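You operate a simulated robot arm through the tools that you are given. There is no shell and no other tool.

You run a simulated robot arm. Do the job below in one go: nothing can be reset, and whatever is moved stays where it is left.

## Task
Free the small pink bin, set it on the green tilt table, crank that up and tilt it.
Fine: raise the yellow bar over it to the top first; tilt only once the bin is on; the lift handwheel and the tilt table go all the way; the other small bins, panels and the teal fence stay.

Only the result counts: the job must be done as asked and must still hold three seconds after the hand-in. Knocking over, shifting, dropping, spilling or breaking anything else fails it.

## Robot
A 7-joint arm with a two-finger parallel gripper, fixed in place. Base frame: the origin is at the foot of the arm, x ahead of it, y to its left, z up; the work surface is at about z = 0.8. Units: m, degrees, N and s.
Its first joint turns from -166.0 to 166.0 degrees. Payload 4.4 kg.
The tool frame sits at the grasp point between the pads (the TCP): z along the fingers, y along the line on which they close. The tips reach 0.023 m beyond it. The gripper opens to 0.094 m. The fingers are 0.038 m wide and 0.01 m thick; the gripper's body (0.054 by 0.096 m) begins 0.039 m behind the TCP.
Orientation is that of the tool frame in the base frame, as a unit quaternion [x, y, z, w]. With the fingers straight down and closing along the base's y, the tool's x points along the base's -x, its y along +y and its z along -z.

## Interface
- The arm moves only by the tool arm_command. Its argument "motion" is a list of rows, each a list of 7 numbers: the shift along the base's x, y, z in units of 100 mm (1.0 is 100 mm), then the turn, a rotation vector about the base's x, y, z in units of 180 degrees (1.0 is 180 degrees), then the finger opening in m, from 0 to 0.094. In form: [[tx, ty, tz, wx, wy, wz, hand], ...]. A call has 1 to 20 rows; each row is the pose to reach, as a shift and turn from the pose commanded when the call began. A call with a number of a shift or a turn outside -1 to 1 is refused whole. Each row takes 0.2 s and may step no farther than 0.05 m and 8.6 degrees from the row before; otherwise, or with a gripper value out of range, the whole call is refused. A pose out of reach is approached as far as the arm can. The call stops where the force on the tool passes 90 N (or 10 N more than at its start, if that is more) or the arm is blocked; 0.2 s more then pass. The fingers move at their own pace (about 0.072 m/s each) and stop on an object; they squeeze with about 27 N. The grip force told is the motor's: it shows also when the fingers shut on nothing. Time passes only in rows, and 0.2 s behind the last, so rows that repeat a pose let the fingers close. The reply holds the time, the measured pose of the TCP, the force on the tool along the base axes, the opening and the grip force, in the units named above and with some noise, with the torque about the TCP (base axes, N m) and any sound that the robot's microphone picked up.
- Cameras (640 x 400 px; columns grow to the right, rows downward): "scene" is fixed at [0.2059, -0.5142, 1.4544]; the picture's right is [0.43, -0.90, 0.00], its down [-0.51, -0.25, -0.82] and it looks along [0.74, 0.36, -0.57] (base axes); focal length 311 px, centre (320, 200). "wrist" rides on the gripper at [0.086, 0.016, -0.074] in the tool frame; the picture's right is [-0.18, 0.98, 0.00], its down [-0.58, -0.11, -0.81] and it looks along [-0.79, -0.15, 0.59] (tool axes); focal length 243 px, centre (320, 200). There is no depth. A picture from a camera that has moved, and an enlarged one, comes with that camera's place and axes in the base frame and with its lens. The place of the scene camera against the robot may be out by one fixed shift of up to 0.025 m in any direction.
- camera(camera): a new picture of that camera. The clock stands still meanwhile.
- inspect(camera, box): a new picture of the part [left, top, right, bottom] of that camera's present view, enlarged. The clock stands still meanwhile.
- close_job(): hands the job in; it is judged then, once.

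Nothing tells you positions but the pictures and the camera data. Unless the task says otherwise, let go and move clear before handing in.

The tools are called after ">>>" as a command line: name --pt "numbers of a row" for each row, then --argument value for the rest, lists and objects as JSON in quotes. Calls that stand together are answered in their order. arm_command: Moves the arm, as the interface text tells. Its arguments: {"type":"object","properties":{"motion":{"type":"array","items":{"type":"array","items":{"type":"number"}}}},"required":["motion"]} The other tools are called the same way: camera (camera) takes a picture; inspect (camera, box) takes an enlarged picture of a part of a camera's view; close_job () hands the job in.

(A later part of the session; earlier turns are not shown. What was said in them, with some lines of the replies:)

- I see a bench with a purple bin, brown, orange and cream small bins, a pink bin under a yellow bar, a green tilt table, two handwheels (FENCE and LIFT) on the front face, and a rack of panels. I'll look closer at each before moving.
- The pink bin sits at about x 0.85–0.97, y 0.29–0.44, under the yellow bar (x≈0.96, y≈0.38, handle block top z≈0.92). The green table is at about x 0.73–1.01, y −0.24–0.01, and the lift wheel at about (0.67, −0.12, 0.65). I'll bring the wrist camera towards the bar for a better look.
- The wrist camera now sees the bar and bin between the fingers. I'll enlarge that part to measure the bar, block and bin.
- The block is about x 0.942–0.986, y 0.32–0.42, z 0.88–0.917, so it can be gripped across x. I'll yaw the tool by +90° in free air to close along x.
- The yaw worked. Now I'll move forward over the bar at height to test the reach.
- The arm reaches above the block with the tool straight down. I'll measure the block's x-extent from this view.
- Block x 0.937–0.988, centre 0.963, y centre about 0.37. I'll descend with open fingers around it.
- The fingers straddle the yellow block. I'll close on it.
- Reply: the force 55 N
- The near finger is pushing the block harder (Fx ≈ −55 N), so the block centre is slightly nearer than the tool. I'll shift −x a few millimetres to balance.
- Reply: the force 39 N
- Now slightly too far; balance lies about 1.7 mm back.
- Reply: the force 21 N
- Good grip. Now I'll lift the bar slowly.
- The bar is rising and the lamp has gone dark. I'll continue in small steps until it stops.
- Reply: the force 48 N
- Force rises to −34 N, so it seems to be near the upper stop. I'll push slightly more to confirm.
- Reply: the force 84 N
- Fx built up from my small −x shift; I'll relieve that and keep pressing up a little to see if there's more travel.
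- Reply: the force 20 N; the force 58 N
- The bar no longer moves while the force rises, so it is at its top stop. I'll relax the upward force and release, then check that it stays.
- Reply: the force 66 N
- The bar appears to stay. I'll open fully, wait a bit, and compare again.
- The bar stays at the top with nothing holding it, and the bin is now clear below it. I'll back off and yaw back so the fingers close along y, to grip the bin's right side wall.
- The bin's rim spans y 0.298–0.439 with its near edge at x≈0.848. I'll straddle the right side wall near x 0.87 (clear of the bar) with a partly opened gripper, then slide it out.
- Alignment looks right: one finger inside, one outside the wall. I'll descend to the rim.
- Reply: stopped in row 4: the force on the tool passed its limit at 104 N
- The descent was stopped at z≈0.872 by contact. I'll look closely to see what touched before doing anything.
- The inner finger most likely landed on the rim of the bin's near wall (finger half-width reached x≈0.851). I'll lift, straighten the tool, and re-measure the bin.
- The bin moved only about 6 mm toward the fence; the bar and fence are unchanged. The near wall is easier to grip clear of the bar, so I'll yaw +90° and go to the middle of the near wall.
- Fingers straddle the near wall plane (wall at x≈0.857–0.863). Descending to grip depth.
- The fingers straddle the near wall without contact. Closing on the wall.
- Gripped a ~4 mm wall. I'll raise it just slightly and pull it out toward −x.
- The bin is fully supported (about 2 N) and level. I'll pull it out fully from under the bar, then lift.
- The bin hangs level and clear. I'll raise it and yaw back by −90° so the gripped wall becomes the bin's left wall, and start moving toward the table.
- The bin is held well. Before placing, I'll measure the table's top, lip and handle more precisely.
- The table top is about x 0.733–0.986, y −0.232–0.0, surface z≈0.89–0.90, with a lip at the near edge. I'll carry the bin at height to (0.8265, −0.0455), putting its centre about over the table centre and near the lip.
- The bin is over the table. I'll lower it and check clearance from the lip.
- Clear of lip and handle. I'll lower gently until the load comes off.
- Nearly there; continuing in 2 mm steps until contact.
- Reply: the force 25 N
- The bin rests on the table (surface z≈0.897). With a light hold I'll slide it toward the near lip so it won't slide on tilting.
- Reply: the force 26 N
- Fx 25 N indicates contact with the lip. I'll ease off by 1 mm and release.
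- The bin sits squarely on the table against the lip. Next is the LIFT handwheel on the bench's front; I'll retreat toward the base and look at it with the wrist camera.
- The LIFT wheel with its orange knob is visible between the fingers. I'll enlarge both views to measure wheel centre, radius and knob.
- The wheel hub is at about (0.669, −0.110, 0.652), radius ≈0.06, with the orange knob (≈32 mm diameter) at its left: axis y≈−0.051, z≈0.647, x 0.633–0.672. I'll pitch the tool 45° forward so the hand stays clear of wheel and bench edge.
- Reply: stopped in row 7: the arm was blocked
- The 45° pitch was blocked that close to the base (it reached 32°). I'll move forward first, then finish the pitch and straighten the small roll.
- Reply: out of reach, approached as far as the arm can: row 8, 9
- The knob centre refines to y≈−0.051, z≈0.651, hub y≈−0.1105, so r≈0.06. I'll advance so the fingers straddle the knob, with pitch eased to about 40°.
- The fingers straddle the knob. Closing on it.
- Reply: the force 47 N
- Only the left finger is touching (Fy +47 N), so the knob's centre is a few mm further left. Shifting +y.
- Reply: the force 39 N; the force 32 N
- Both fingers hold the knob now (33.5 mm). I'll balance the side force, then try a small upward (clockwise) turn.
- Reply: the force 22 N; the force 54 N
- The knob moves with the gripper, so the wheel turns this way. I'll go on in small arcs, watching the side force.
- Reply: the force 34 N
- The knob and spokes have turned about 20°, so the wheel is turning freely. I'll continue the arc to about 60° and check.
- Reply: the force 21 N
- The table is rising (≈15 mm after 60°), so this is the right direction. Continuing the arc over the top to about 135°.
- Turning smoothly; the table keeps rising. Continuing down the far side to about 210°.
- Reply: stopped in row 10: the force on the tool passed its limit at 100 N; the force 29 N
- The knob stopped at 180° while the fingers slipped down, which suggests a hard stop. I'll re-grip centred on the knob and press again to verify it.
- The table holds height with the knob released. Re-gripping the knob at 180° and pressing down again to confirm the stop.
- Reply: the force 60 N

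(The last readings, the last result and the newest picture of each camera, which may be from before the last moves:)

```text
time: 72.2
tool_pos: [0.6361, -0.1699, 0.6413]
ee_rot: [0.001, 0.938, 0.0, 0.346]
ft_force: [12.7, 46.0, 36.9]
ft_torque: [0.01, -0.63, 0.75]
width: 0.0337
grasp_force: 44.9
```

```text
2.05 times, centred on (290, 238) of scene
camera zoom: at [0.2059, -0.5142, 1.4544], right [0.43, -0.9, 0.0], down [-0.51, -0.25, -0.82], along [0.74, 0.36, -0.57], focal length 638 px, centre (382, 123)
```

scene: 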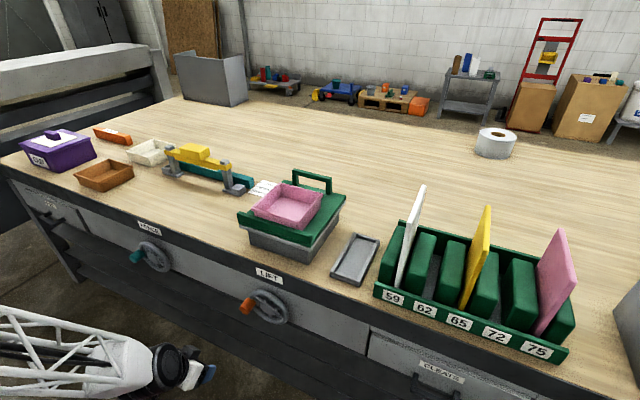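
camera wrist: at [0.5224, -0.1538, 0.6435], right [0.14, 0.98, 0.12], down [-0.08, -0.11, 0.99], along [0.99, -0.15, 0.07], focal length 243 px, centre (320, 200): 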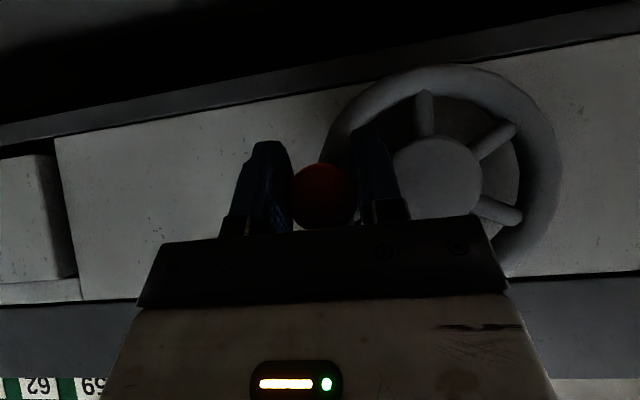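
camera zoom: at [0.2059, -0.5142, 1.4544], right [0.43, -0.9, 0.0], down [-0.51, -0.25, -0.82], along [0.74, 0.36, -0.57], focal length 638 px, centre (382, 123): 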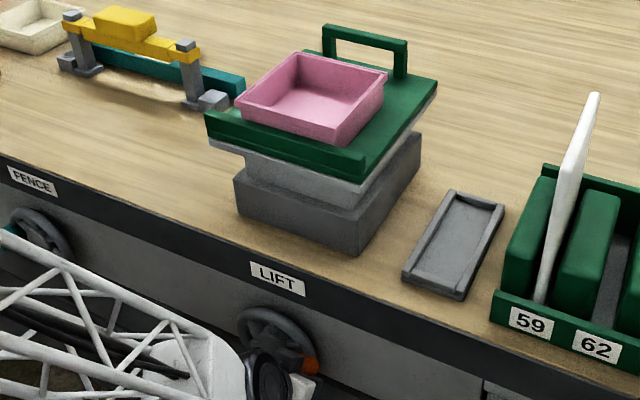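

Pressing with ~37 N gives no more rotation or table rise: the wheel is at its end stop. I'll relax, release and back away from the knob.

>>> arm_command --pt "0 0 0.04 0 0 0 0.02" --pt "0 0 0.06 0 0 0 0.02" --pt "0 0 0.06 0 0 0 0.05" --pt "0 0 0.06 0 0 0 0.06" --pt "0 0 0.06 0 0 0 0.06" --pt "-0.2 0 0.06 0 0 0 0.06" --pt "-0.4 0 0.06 0 0 0 0.06" --pt "-0.7 0 0.06 0 0 0 0.06" --pt "-1.0 0 0.06 0 0 0 0.06"

>>> inspect --camera "scene" --box '[225, 260, 305, 335]'

>>> inspect --camera "scene" --box '[230, 120, 350, 260]'

```text
time: 74.2
tool_pos: [0.5344, -0.1705, 0.6464]
ee_rot: [0.002, 0.939, -0.001, 0.344]
ft_force: [-1.0, -0.8, 0.1]
ft_torque: [0.01, 0.01, 0.05]
width: 0.0601
grasp_force: 0.0
```

```text
5.33 times, centred on (265, 298) of scene
camera zoom: at [0.2059, -0.5142, 1.4544], right [0.43, -0.9, 0.0], down [-0.51, -0.25, -0.82], along [0.74, 0.36, -0.57], focal length 1658 px, centre (613, -320)
```

zoom: 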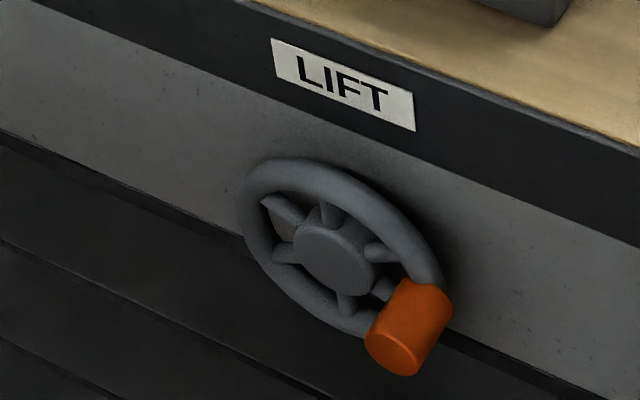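

```text
2.86 times, centred on (290, 190) of scene
camera zoom: at [0.2059, -0.5142, 1.4544], right [0.43, -0.9, 0.0], down [-0.51, -0.25, -0.82], along [0.74, 0.36, -0.57], focal length 888 px, centre (406, 229)
```

zoom: 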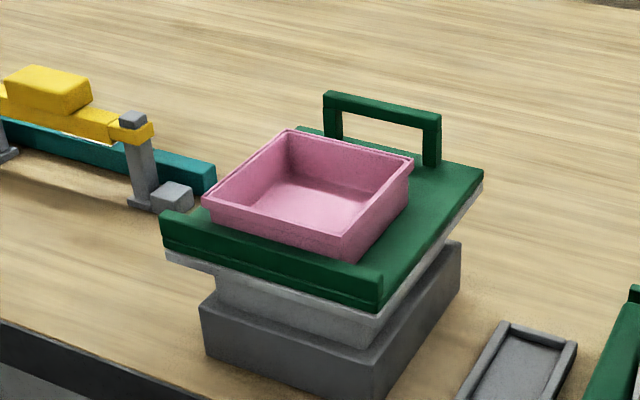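

The wheel stays at its stop and the table holds about 70 mm higher (surface z≈0.967). Now I'll go up in front of the bench, straighten the tool, and head for the table's handle (x≈0.965, y≈−0.118, bar z≈1.02).

>>> arm_command --pt "0 0 0.2 0 0.03 0 0.06" --pt "0 0 0.4 0 0.07 0 0.06" --pt "0 0 0.6 0 0.11 0 0.06" --pt "0 0 0.8 0 0.15 0 0.06" --pt "0 0 0.9 0 0.19 0 0.06" --pt "0 0 1.0 0 0.2233 0 0.06"

>>> arm_command --pt "0 0 0.4 0 0 0 0.06" --pt "0 0 0.8 0 0 0 0.06" --pt "0 0 1.0 0 0 0 0.06"

>>> arm_command --pt "0 0 0.4 0 0 0 0.06" --pt "0 0 0.8 0 0 0 0.06" --pt "0 0 1.0 0 0 0 0.06"

>>> arm_command --pt "0 0 0.4 0 0 0 0.06" --pt "0 0 0.8 0 0 0 0.06" --pt "0 0 1.0 0 0 0 0.06"

>>> arm_command --pt "0 0 0.4 0 0 0 0.06" --pt "0 0 0.8 0 0 0 0.06" --pt "0 0 1.0 0 0 0 0.06"

>>> arm_command --pt "0 0 0.4 0 0 0 0.094" --pt "0.2 0.1 0.8 0 0 0 0.094" --pt "0.6 0.2 1.0 0 0 0 0.094" --pt "1.0 0.4 1.0 0 0 0 0.094"

>>> camera --camera "scene"

>>> camera --camera "wrist"

```text
time: 75.8
tool_pos: [0.5609, -0.1741, 0.9266]
ee_rot: [0.024, 0.98, -0.033, 0.193]
ft_force: [-1.1, 0.6, -0.6]
ft_torque: [0.02, -0.04, 0.01]
width: 0.06
grasp_force: 0.0
out of reach, approached as far as the arm can: row 5, 6
stopped in row 6: the arm was blocked; the commanded pose is now the measured one
```

```text
time: 76.6
tool_pos: [0.5613, -0.1739, 1.0282]
ee_rot: [0.024, 0.98, -0.033, 0.193]
ft_force: [0.7, 0.0, -0.2]
ft_torque: [-0.04, -0.01, 0.0]
width: 0.0602
grasp_force: 0.1
```

```text
time: 77.4
tool_pos: [0.5627, -0.1721, 1.1267]
ee_rot: [0.025, 0.98, -0.033, 0.192]
ft_force: [1.1, -0.4, -1.1]
ft_torque: [-0.03, -0.01, 0.01]
width: 0.0602
grasp_force: 0.1
```

```text
time: 78.2
tool_pos: [0.5626, -0.1734, 1.2269]
ee_rot: [0.024, 0.981, -0.032, 0.192]
ft_force: [0.3, 0.0, -0.5]
ft_torque: [0.0, -0.02, -0.02]
width: 0.0598
grasp_force: 0.1
```

```text
time: 79.0
tool_pos: [0.5616, -0.1745, 1.326]
ee_rot: [0.024, 0.98, -0.033, 0.192]
ft_force: [-0.5, 0.1, 0.6]
ft_torque: [0.0, 0.01, 0.01]
width: 0.0598
grasp_force: 0.1
```

```text
time: 80.0
tool_pos: [0.6593, -0.1319, 1.4284]
ee_rot: [0.024, 0.98, -0.033, 0.193]
ft_force: [-0.1, 0.5, -0.2]
ft_torque: [-0.02, -0.04, -0.03]
width: 0.094
grasp_force: 0.1
```

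```text
taken
```

scene: 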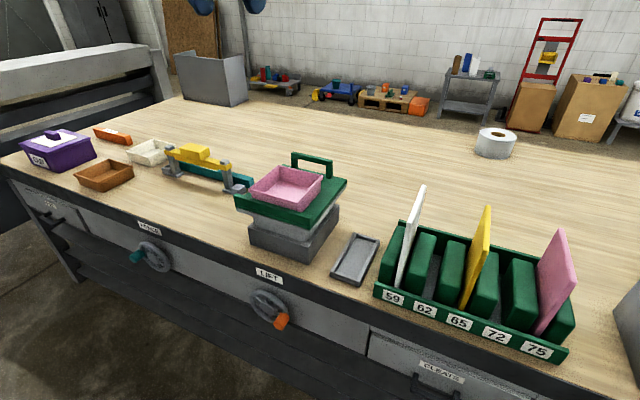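

```text
taken
camera wrist: at [0.553, -0.1072, 1.4642], right [0.23, 0.97, 0.02], down [0.23, -0.07, 0.97], along [0.95, -0.22, -0.24], focal length 243 px, centre (320, 200)
```

wrist: 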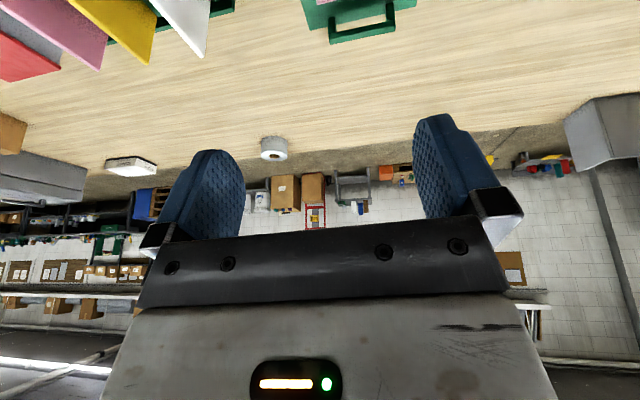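

The straightening was partly blocked low down, but nothing was touched; I'm now high above. I'll finish straightening here.

>>> arm_command --pt "0 0 -0.1 0.0053 0.0308 0.0038 0.094" --pt "0.1 0 -0.3 0.0106 0.0615 0.0077 0.094" --pt "0.2 0 -0.5 0.0158 0.0923 0.0115 0.094" --pt "0.3 0 -0.7 0.0211 0.123 0.0153 0.094" --pt "0.3 0 -0.7 0.0211 0.123 0.0153 0.094"

>>> camera --camera "wrist"

```text
time: 81.2
tool_pos: [0.691, -0.1342, 1.3564]
ee_rot: [0.0, 1.0, 0.0, 0.001]
ft_force: [-0.3, 0.3, 1.1]
ft_torque: [-0.01, 0.0, -0.03]
width: 0.0939
grasp_force: 0.0
```

```text
taken
camera wrist: at [0.6054, -0.1178, 1.4315], right [0.18, 0.98, 0.0], down [0.58, -0.11, 0.81], along [0.79, -0.15, -0.59], focal length 243 px, centre (320, 200)
```

wrist: 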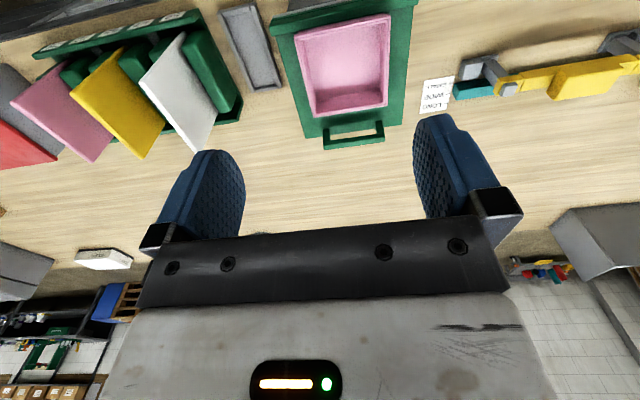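

The tool is straight again and I have a clear top view of the table with the bin on it and the handle. Enlarging.

>>> inspect --camera "wrist" --box '[260, 0, 430, 160]'

```text
2.50 times, centred on (345, 80) of wrist
camera zoom: at [0.6054, -0.1178, 1.4315], right [0.18, 0.98, 0.0], down [0.58, -0.11, 0.81], along [0.79, -0.15, -0.59], focal length 606 px, centre (258, 500)
```

zoom: 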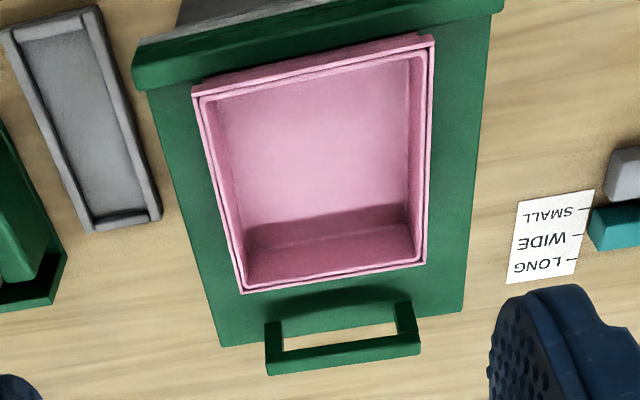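

Handle bar is around x≈0.97, y −0.178…−0.047, top z≈1.01–1.03; I'll refine from directly above. Yawing +90° and moving over it at height.

>>> arm_command --pt "0 0 0 0 0 0.0417 0.094" --pt "0.05 0 0 0 0 0.0833 0.094" --pt "0.1 0 0 0 0 0.125 0.094" --pt "0.2 0 0 0 0 0.1667 0.094" --pt "0.3 0 0 0 0 0.2083 0.094" --pt "0.4 0 0 0 0 0.25 0.094" --pt "0.5 0 0 0 0 0.2917 0.094" --pt "0.6 0 0 0 0 0.3333 0.094" --pt "0.7 0 0 0 0 0.375 0.094" --pt "0.8 0 0 0 0 0.4167 0.094" --pt "0.9 0.1 0 0 0 0.4583 0.094" --pt "1.0 0.2 0 0 0 0.5 0.094"

>>> arm_command --pt "0.3 0 -0.3 0 0 0 0.094" --pt "0.6 0 -0.6 0 0 0 0.094" --pt "0.9 0 -0.9 0 0 0 0.094" --pt "1.0 0 -1.0 0 0 0 0.094"

>>> arm_command --pt "0.3 0 -0.2 0 0 0 0.094" --pt "0.6 0 -0.5 0 0 0 0.094" --pt "0.76 0 -0.8 0 0 0 0.094" --pt "0.76 0 -0.8 0 0 0 0.094"

>>> camera --camera "wrist"

>>> camera --camera "scene"

```text
time: 83.8
tool_pos: [0.7916, -0.1154, 1.3575]
ee_rot: [0.708, -0.707, 0.0, 0.0]
ft_force: [0.3, 0.5, 0.0]
ft_torque: [0.0, 0.01, -0.02]
width: 0.094
grasp_force: 0.0
```

```text
time: 84.8
tool_pos: [0.892, -0.1136, 1.2565]
ee_rot: [0.708, -0.706, -0.001, 0.0]
ft_force: [0.1, -0.5, 0.7]
ft_torque: [0.03, -0.04, -0.03]
width: 0.0941
grasp_force: 0.0
```

```text
time: 85.8
tool_pos: [0.9689, -0.1139, 1.1754]
ee_rot: [-0.707, 0.708, 0.0, 0.0]
ft_force: [-0.1, 0.0, -0.4]
ft_torque: [0.0, -0.02, 0.02]
width: 0.094
grasp_force: 0.0
```

```text
taken
camera wrist: at [0.9529, -0.2, 1.2517], right [-0.98, 0.18, 0.0], down [0.11, 0.58, 0.81], along [0.15, 0.79, -0.59], focal length 243 px, centre (320, 200)
```

wrist: 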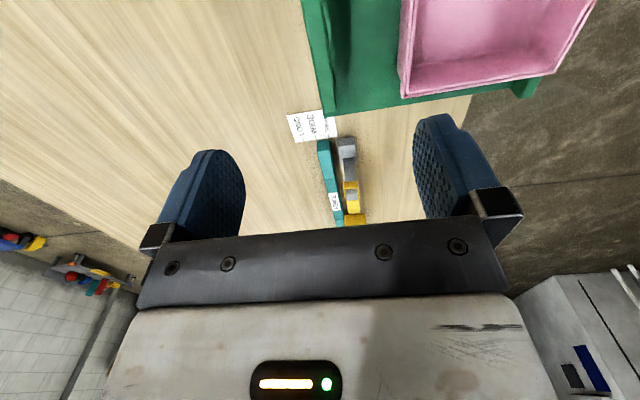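

```text
taken
```

scene: 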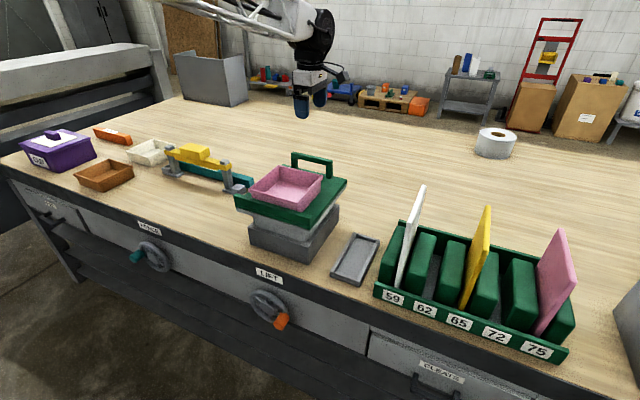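

>>> inspect --camera "wrist" --box '[270, 0, 430, 130]'

```text
3.08 times, centred on (350, 65) of wrist
camera zoom: at [0.9529, -0.2, 1.2517], right [-0.98, 0.18, 0.0], down [0.11, 0.58, 0.81], along [0.15, 0.79, -0.59], focal length 746 px, centre (228, 615)
```

zoom: 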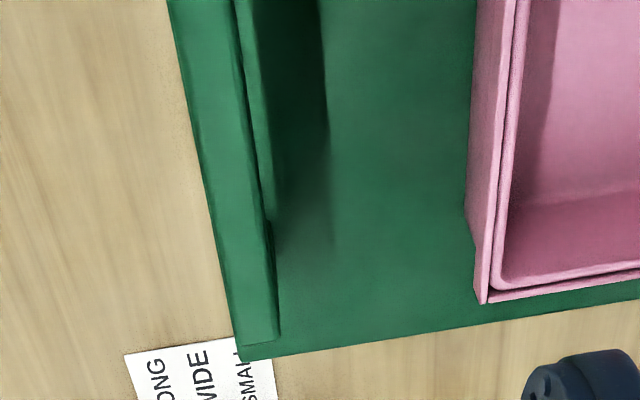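

The handle bar spans x 0.964–0.977 (centre 0.971), y centre −0.113, top z≈1.013. I'll descend around it with the fingers open 60 mm.

>>> arm_command --pt "0.04 0 -0.3 0 0 0 0.06" --pt "0.04 0 -0.6 0 0 0 0.06" --pt "0.04 0 -0.9 0 0 0 0.06" --pt "0.04 0 -1.0 0 0 0 0.06"

>>> arm_command --pt "0 0 -0.2 0 0 0 0.06" --pt "0 0 -0.4 0 0 0 0.06" --pt "0 0 -0.55 0 0 0 0.06" --pt "0 0 -0.7 0 0 0 0.06"

>>> inspect --camera "scene" --box '[230, 90, 390, 260]'

>>> camera --camera "wrist"

```text
time: 86.8
tool_pos: [0.9719, -0.1142, 1.0786]
ee_rot: [0.707, -0.707, -0.001, 0.0]
ft_force: [-0.8, 0.7, 1.1]
ft_torque: [-0.03, -0.01, 0.0]
width: 0.0603
grasp_force: 0.0
```

```text
time: 87.8
tool_pos: [0.972, -0.1125, 1.0076]
ee_rot: [0.707, -0.707, 0.0, 0.0]
ft_force: [-0.4, 0.2, 0.9]
ft_torque: [0.02, 0.02, 0.0]
width: 0.0599
grasp_force: 0.1
```

```text
2.35 times, centred on (310, 175) of scene
camera zoom: at [0.2059, -0.5142, 1.4544], right [0.43, -0.9, 0.0], down [-0.51, -0.25, -0.82], along [0.74, 0.36, -0.57], focal length 731 px, centre (344, 259)
```

zoom: 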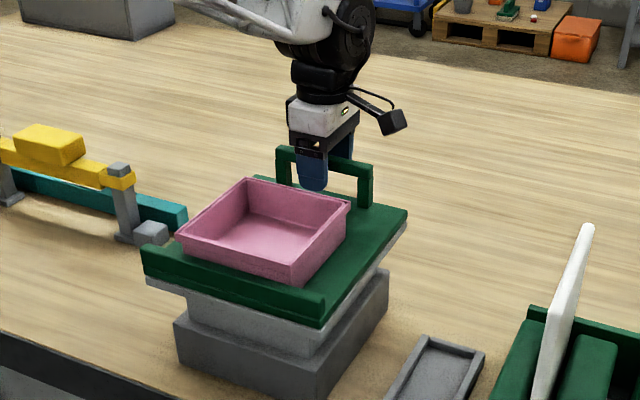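

```text
taken
camera wrist: at [0.957, -0.1993, 1.0831], right [-0.98, 0.18, 0.0], down [0.11, 0.58, 0.81], along [0.15, 0.79, -0.59], focal length 243 px, centre (320, 200)
```

wrist: 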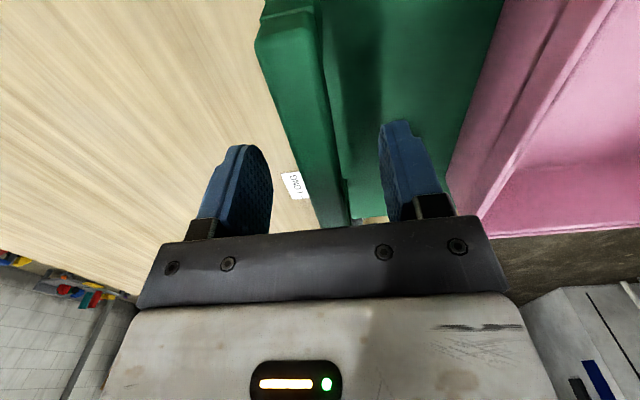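

The fingers straddle the handle bar, near finger clear of the bin. Closing.

>>> arm_command --pt "0 0 0 0 0 0 0.03" --pt "0 0 0 0 0 0 0.01" --pt "0 0 0 0 0 0 0.0" --pt "0 0 0 0 0 0 0.0" --pt "0 0 0 0 0 0 0.0"

```text
time: 89.0
tool_pos: [0.9719, -0.1126, 1.0068]
ee_rot: [0.707, -0.707, -0.001, 0.0]
ft_force: [-54.4, 3.2, 1.9]
ft_torque: [0.38, 0.15, 0.19]
width: 0.0191
grasp_force: 27.2
```

>>> arm_command --pt "-0.02 0 0 0 0 0 0.0" --pt "-0.02 0 0 0 0 0 0.0" --pt "-0.02 0 0 0 0 0 0.0"

```text
time: 89.8
tool_pos: [0.9704, -0.1117, 1.0074]
ee_rot: [-0.707, 0.707, 0.001, 0.001]
ft_force: [-26.5, 18.1, -3.4]
ft_torque: [0.48, -0.09, 0.3]
width: 0.016
grasp_force: 45.0
```

Both pads now hold the 16 mm bar. I'll start the tilt with a small arc about the near edge (4°) and check forces.

>>> arm_command --pt "-0.01 0 0 0 0 0 0.0" --pt "-0.022 0 0.04 0 -0.0056 0 0.0" --pt "-0.033 0 0.082 0 -0.0111 0 0.0" --pt "-0.045 0 0.123 0 -0.0167 0 0.0" --pt "-0.057 0 0.163 0 -0.0222 0 0.0"

>>> inspect --camera "scene" --box '[230, 90, 390, 260]'

```text
time: 91.0
tool_pos: [0.9643, -0.1132, 1.0253]
ee_rot: [-0.706, 0.707, -0.025, 0.027]
ft_force: [41.8, 29.2, 7.9]
ft_torque: [0.11, -0.49, 0.43]
width: 0.016
grasp_force: 44.6
```

```text
2.35 times, centred on (310, 175) of scene
camera zoom: at [0.2059, -0.5142, 1.4544], right [0.43, -0.9, 0.0], down [-0.51, -0.25, -0.82], along [0.74, 0.36, -0.57], focal length 731 px, centre (344, 259)
```

zoom: 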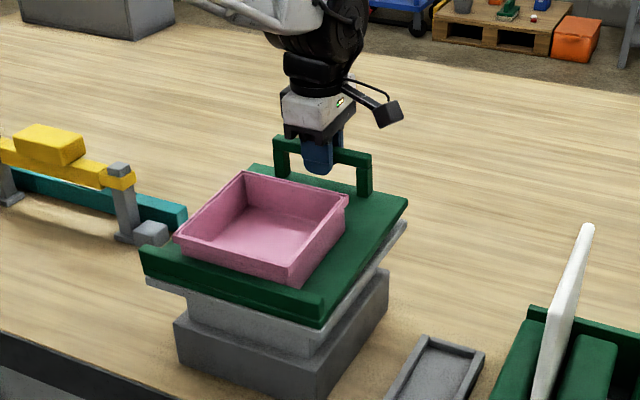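

The table tilts about its near edge as intended. Fx says I pull slightly too much toward −x; I'll correct and continue to 8°.

>>> arm_command --pt "0.01 0 0.04 0 -0.0056 0 0.0" --pt "-0.003 0 0.08 0 -0.0111 0 0.0" --pt "-0.02 0 0.12 0 -0.0167 0 0.0" --pt "-0.038 0 0.159 0 -0.0222 0 0.0"

>>> inspect --camera "scene" --box '[230, 90, 390, 260]'

```text
time: 92.0
tool_pos: [0.9593, -0.1137, 1.038]
ee_rot: [0.706, -0.705, 0.048, -0.049]
ft_force: [7.9, 42.4, 1.4]
ft_torque: [0.04, 0.24, 0.17]
width: 0.0161
grasp_force: 45.3
```

```text
2.35 times, centred on (310, 175) of scene
camera zoom: at [0.2059, -0.5142, 1.4544], right [0.43, -0.9, 0.0], down [-0.51, -0.25, -0.82], along [0.74, 0.36, -0.57], focal length 731 px, centre (344, 259)
```

zoom: 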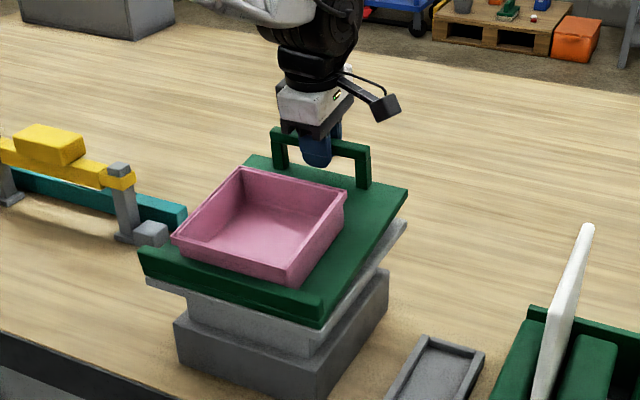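

Going well (about 8°). Continuing to ~16° with a small side relief.

>>> arm_command --pt "-0.017 0.01 0.039 0 -0.0056 0 0.0" --pt "-0.034 0.02 0.078 0 -0.0111 0 0.0" --pt "-0.052 0.02 0.117 0 -0.0167 0 0.0" --pt "-0.07 0.02 0.155 0 -0.0222 0 0.0" --pt "-0.09 0.02 0.193 0 -0.0278 0 0.0" --pt "-0.11 0.02 0.231 0 -0.0333 0 0.0" --pt "-0.13 0.02 0.268 0 -0.0389 0 0.0" --pt "-0.15 0.02 0.305 0 -0.0444 0 0.0"

>>> inspect --camera "scene" --box '[230, 90, 390, 260]'

```text
time: 93.8
tool_pos: [0.9442, -0.1147, 1.069]
ee_rot: [-0.7, 0.701, -0.095, 0.099]
ft_force: [-25.9, -14.8, -15.0]
ft_torque: [0.51, 0.07, 0.87]
width: 0.0159
grasp_force: 45.4
```

```text
2.35 times, centred on (310, 175) of scene
camera zoom: at [0.2059, -0.5142, 1.4544], right [0.43, -0.9, 0.0], down [-0.51, -0.25, -0.82], along [0.74, 0.36, -0.57], focal length 731 px, centre (344, 259)
```

zoom: 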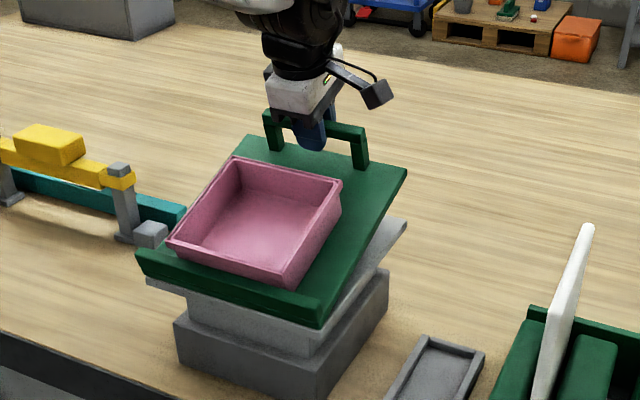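

About 16° now and the bin is steady against the lip. Continuing toward the end stop in small steps.

>>> arm_command --pt "-0.032 0 0.037 0 -0.0056 0 0.0" --pt "-0.054 0 0.073 0 -0.0111 0 0.0" --pt "-0.078 0 0.109 0 -0.0167 0 0.0" --pt "-0.101 0 0.144 0 -0.0222 0 0.0"

>>> inspect --camera "scene" --box '[230, 90, 390, 260]'

```text
time: 94.8
tool_pos: [0.9352, -0.1137, 1.0828]
ee_rot: [0.697, -0.696, 0.121, -0.124]
ft_force: [-13.2, -33.6, -18.5]
ft_torque: [-0.62, 0.05, 0.68]
width: 0.016
grasp_force: 45.0
```

```text
2.35 times, centred on (310, 175) of scene
camera zoom: at [0.2059, -0.5142, 1.4544], right [0.43, -0.9, 0.0], down [-0.51, -0.25, -0.82], along [0.74, 0.36, -0.57], focal length 731 px, centre (344, 259)
```

zoom: 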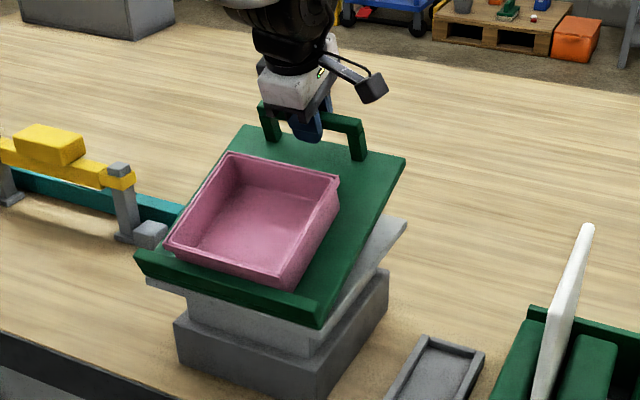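

About 20°. Next to 24°, checking for the stop.

>>> arm_command --pt "-0.024 -0.01 0.035 0 -0.0056 0 0.0" --pt "-0.049 -0.01 0.069 0 -0.0111 0 0.0" --pt "-0.074 -0.01 0.103 0 -0.0167 0 0.0" --pt "-0.1 -0.01 0.137 0 -0.0222 0 0.0"

>>> inspect --camera "scene" --box '[230, 90, 390, 260]'

```text
time: 95.8
tool_pos: [0.927, -0.1127, 1.1001]
ee_rot: [0.692, -0.691, 0.148, -0.15]
ft_force: [79.6, 8.6, -3.7]
ft_torque: [-0.11, -0.29, -1.5]
width: 0.0167
grasp_force: 44.9
```

```text
2.35 times, centred on (310, 175) of scene
camera zoom: at [0.2059, -0.5142, 1.4544], right [0.43, -0.9, 0.0], down [-0.51, -0.25, -0.82], along [0.74, 0.36, -0.57], focal length 731 px, centre (344, 259)
```

zoom: 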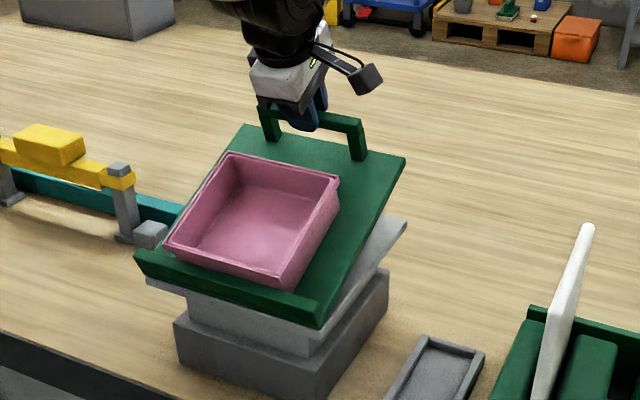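

The table didn't move any further from 20° to 24° (fingers slipped, Fx +80 N), so 20° is its end stop. I'll relieve the force before letting go.

>>> arm_command --pt "0.02 0 -0.01 0 0.0056 0 0.0" --pt "0.04 0 -0.02 0 0.0111 0 0.0" --pt "0.04 0 -0.02 0 0.0111 0 0.0"

>>> inspect --camera "scene" --box '[230, 90, 390, 260]'

```text
time: 96.6
tool_pos: [0.9284, -0.1116, 1.0973]
ee_rot: [0.695, -0.694, 0.134, -0.135]
ft_force: [32.7, 16.5, 27.7]
ft_torque: [-0.21, -0.01, 0.38]
width: 0.0165
grasp_force: 44.6
```

```text
2.35 times, centred on (310, 175) of scene
camera zoom: at [0.2059, -0.5142, 1.4544], right [0.43, -0.9, 0.0], down [-0.51, -0.25, -0.82], along [0.74, 0.36, -0.57], focal length 731 px, centre (344, 259)
```

zoom: 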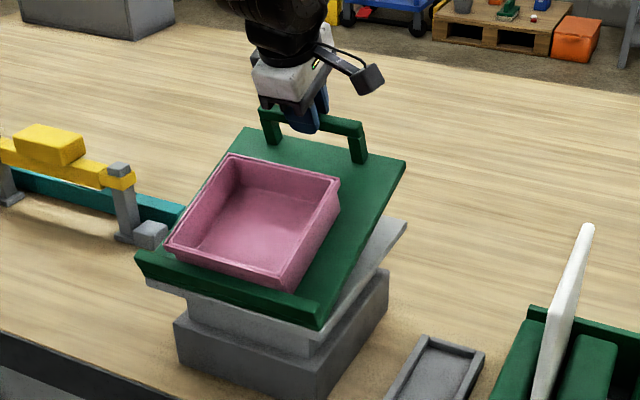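

Fz is now +28 N and the table gave way slightly downward, so it holds by friction. I'll push it back up tangentially to the stop and release under upward load.

>>> arm_command --pt "0.0 0 0.02 0 0 0 0.0" --pt "-0.01 0 0.04 0 0 0 0.0" --pt "-0.025 0 0.06 0 0 0 0.0" --pt "-0.025 0 0.06 0 0 0 0.0"

>>> inspect --camera "scene" --box '[230, 90, 390, 260]'

```text
time: 97.6
tool_pos: [0.9283, -0.1118, 1.1005]
ee_rot: [-0.694, 0.694, -0.133, 0.135]
ft_force: [77.7, 20.1, -2.4]
ft_torque: [-0.11, -0.36, 0.38]
width: 0.0163
grasp_force: 44.6
```

```text
2.35 times, centred on (310, 175) of scene
camera zoom: at [0.2059, -0.5142, 1.4544], right [0.43, -0.9, 0.0], down [-0.51, -0.25, -0.82], along [0.74, 0.36, -0.57], focal length 731 px, centre (344, 259)
```

zoom: 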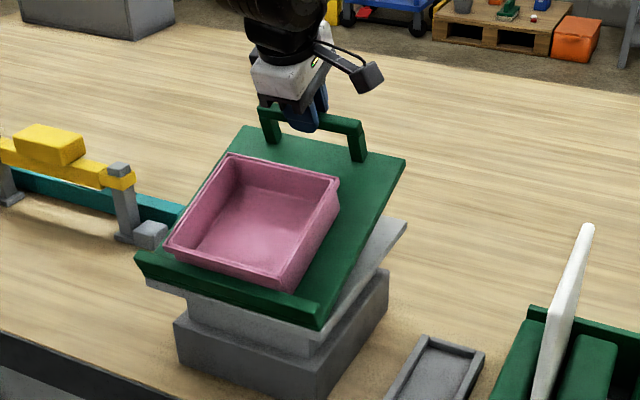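

At the stop again under upward-tilting load. I'll trim the −x pull a bit, keeping some upward load.

>>> arm_command --pt "0.015 0 0.02 0 0 0 0.0" --pt "0.025 0 0.035 0 0 0 0.0" --pt "0.025 0 0.035 0 0 0 0.0"

>>> inspect --camera "scene" --box '[230, 90, 390, 260]'

```text
time: 98.4
tool_pos: [0.928, -0.1132, 1.102]
ee_rot: [-0.694, 0.695, -0.132, 0.134]
ft_force: [3.6, 26.7, -28.9]
ft_torque: [0.67, 0.68, 1.07]
width: 0.0157
grasp_force: 44.9
```

```text
2.35 times, centred on (310, 175) of scene
camera zoom: at [0.2059, -0.5142, 1.4544], right [0.43, -0.9, 0.0], down [-0.51, -0.25, -0.82], along [0.74, 0.36, -0.57], focal length 731 px, centre (344, 259)
```

zoom: 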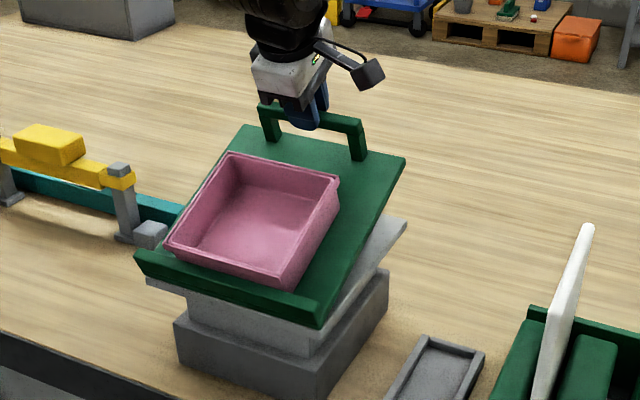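

Good: mostly a 29 N upward pull with the table at its stop. Releasing the handle.

>>> arm_command --pt "0 0 0 0 0 0 0.04" --pt "0 0 0 0 0 0 0.05" --pt "0 0 0 0 0 0 0.05"

>>> inspect --camera "scene" --box '[230, 90, 390, 260]'

```text
time: 99.2
tool_pos: [0.9272, -0.1135, 1.1051]
ee_rot: [0.694, -0.694, 0.134, -0.135]
ft_force: [-1.4, -0.2, -0.2]
ft_torque: [0.0, 0.01, 0.02]
width: 0.0503
grasp_force: 0.2
```

```text
2.35 times, centred on (310, 175) of scene
camera zoom: at [0.2059, -0.5142, 1.4544], right [0.43, -0.9, 0.0], down [-0.51, -0.25, -0.82], along [0.74, 0.36, -0.57], focal length 731 px, centre (344, 259)
```

zoom: 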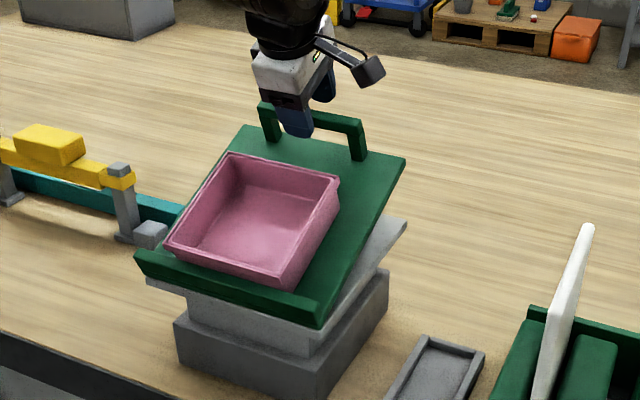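

The table stays tilted with the handle released. I'll withdraw along the tool axis, clear of the handle.

>>> arm_command --pt "-0.07 0 0.18 0 0 0 0.05" --pt "-0.15 0 0.37 0 0 0 0.05" --pt "-0.25 0 0.63 0 0 0 0.05" --pt "-0.37 0 0.93 0 0 0 0.05"

>>> arm_command --pt "-0.2 0 0.4 0 0.03 0 0.05" --pt "-0.5 0 0.7 0 0.07 0 0.05" --pt "-0.8 0 0.9 0 0.11 0 0.05" --pt "-1.0 0 1.0 0 0.122 0 0.05" --pt "-1.0 0 1.0 0 0.122 0 0.05"

>>> camera --camera "scene"

>>> inspect --camera "scene" --box '[230, 90, 390, 260]'

>>> inspect --camera "scene" --box '[160, 130, 250, 200]'

>>> inspect --camera "scene" --box '[225, 260, 305, 335]'

```text
time: 100.2
tool_pos: [0.8915, -0.1134, 1.1965]
ee_rot: [-0.694, 0.694, -0.133, 0.135]
ft_force: [0.3, -0.3, -0.7]
ft_torque: [-0.02, 0.0, 0.0]
width: 0.0502
grasp_force: 0.1
```

```text
time: 101.4
tool_pos: [0.7923, -0.1135, 1.3003]
ee_rot: [0.707, -0.707, 0.0, -0.001]
ft_force: [-0.5, -0.8, 0.6]
ft_torque: [0.02, -0.04, -0.02]
width: 0.0501
grasp_force: 0.0
```

```text
taken
```

scene: 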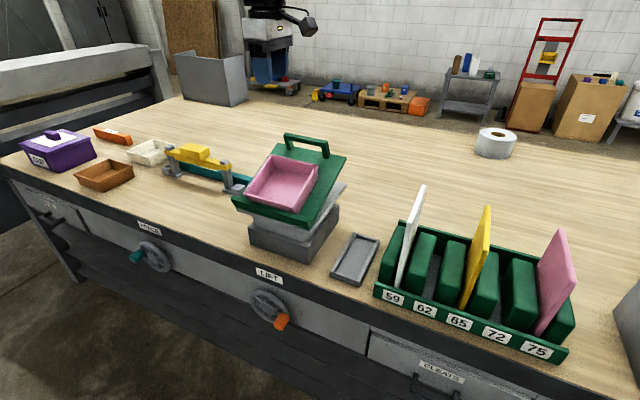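

```text
2.35 times, centred on (310, 175) of scene
camera zoom: at [0.2059, -0.5142, 1.4544], right [0.43, -0.9, 0.0], down [-0.51, -0.25, -0.82], along [0.74, 0.36, -0.57], focal length 731 px, centre (344, 259)
```

zoom: 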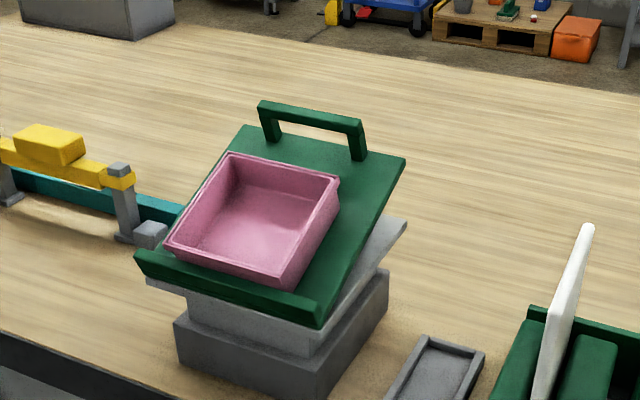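

```text
5.71 times, centred on (205, 165) of scene
camera zoom: at [0.2059, -0.5142, 1.4544], right [0.43, -0.9, 0.0], down [-0.51, -0.25, -0.82], along [0.74, 0.36, -0.57], focal length 1776 px, centre (977, 400)
```

zoom: 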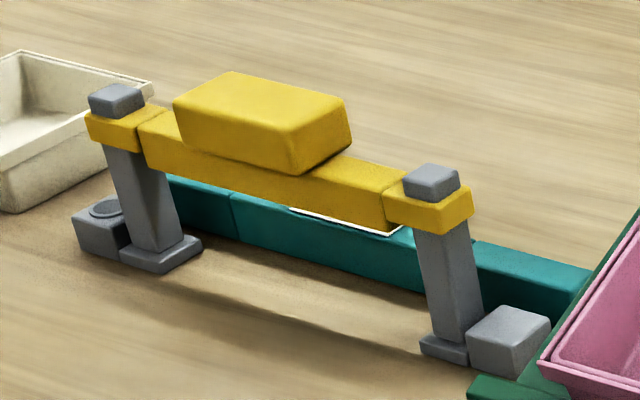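

```text
5.33 times, centred on (265, 298) of scene
camera zoom: at [0.2059, -0.5142, 1.4544], right [0.43, -0.9, 0.0], down [-0.51, -0.25, -0.82], along [0.74, 0.36, -0.57], focal length 1658 px, centre (613, -320)
```

zoom: 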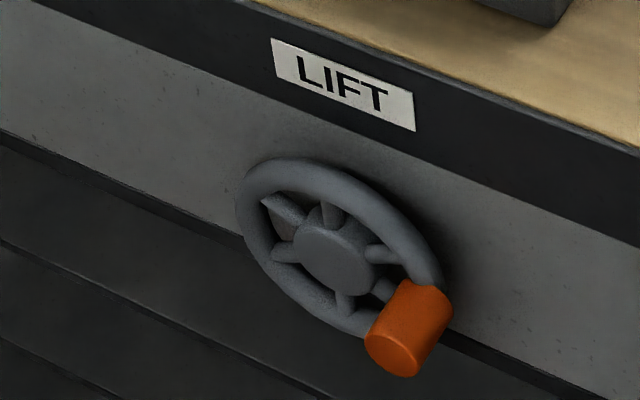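

Everything looks right: bar up, wheel at its stop, table raised and tilted with the bin on it, fence and other items unchanged. I'll move a bit further away and wait a few seconds to be sure nothing creeps.

>>> arm_command --pt "-0.4 0 0 0 0 0 0.05" --pt "-0.8 0 0 0 0 0 0.05" --pt "-1.0 0 0 0 0 0 0.05" --pt "-1.0 0 0 0 0 0 0.05" --pt "-1.0 0 0 0 0 0 0.05" --pt "-1.0 0 0 0 0 0 0.05" --pt "-1.0 0 0 0 0 0 0.05" --pt "-1.0 0 0 0 0 0 0.05" --pt "-1.0 0 0 0 0 0 0.05" --pt "-1.0 0 0 0 0 0 0.05" --pt "-1.0 0 0 0 0 0 0.05" --pt "-1.0 0 0 0 0 0 0.05" --pt "-1.0 0 0 0 0 0 0.05" --pt "-1.0 0 0 0 0 0 0.05" --pt "-1.0 0 0 0 0 0 0.05" --pt "-1.0 0 0 0 0 0 0.05" --pt "-1.0 0 0 0 0 0 0.05" --pt "-1.0 0 0 0 0 0 0.05"

>>> inspect --camera "scene" --box '[230, 90, 390, 260]'

>>> inspect --camera "scene" --box '[160, 130, 250, 200]'

>>> camera --camera "scene"

```text
time: 105.2
tool_pos: [0.693, -0.1133, 1.2984]
ee_rot: [-0.707, 0.708, 0.001, 0.001]
ft_force: [0.2, 0.0, -0.4]
ft_torque: [-0.01, 0.0, 0.0]
width: 0.0501
grasp_force: 0.0
```

```text
2.35 times, centred on (310, 175) of scene
camera zoom: at [0.2059, -0.5142, 1.4544], right [0.43, -0.9, 0.0], down [-0.51, -0.25, -0.82], along [0.74, 0.36, -0.57], focal length 731 px, centre (344, 259)
```

zoom: 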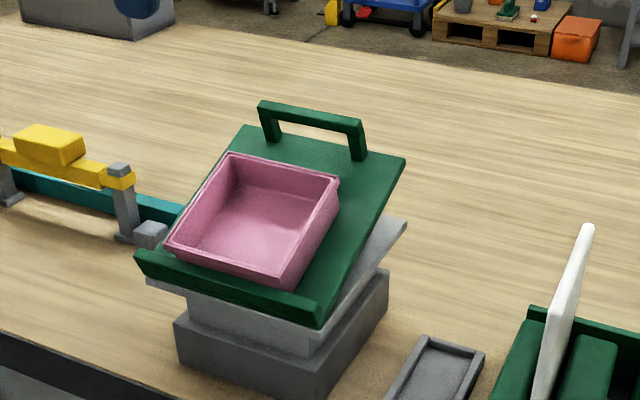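

```text
5.71 times, centred on (205, 165) of scene
camera zoom: at [0.2059, -0.5142, 1.4544], right [0.43, -0.9, 0.0], down [-0.51, -0.25, -0.82], along [0.74, 0.36, -0.57], focal length 1776 px, centre (977, 400)
```

zoom: 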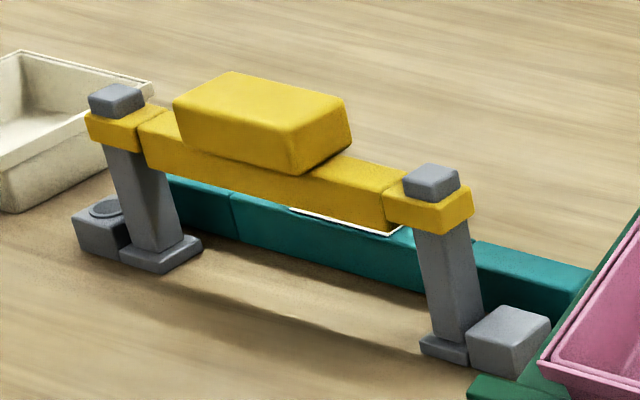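

```text
taken
```

scene: 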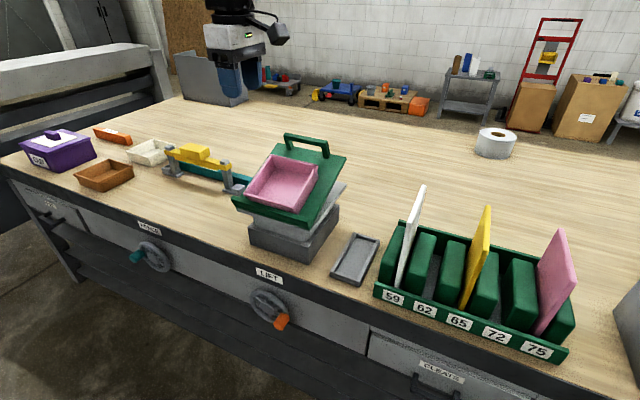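

Nothing has moved over several seconds: the bar is at the top, the bin rests against the lip on the raised, fully tilted table, the lift wheel is at its end stop, and the arm is clear. Handing in the job.

>>> close_job

```text
The job is handed in.
```

The pink bin is free and sitting on the green table, which is cranked up and tilted. I let go of everything, watched for over four seconds with nothing moving, and handed the job in.

- **Yellow bar:** raised to its upper stop before the bin was moved, and it stays up by itself.
- **Bin:** set on the table against the near lip before any tilting, and it stayed there through the tilt.
- **Lift handwheel:** turned half a turn to where it would go no further. The table came up about 60 mm and stayed there.
- **Tilt table:** tilted to its stop at about 20°, and it stays there with the handle released.
- **Other bins, panels and fence:** they look unchanged in the final pictures.

While first reaching for the bin, a finger pressed on its rim with about 100 N, which shifted the bin about 6 mm towards the teal fence. I could see no damage and no movement of the fence.
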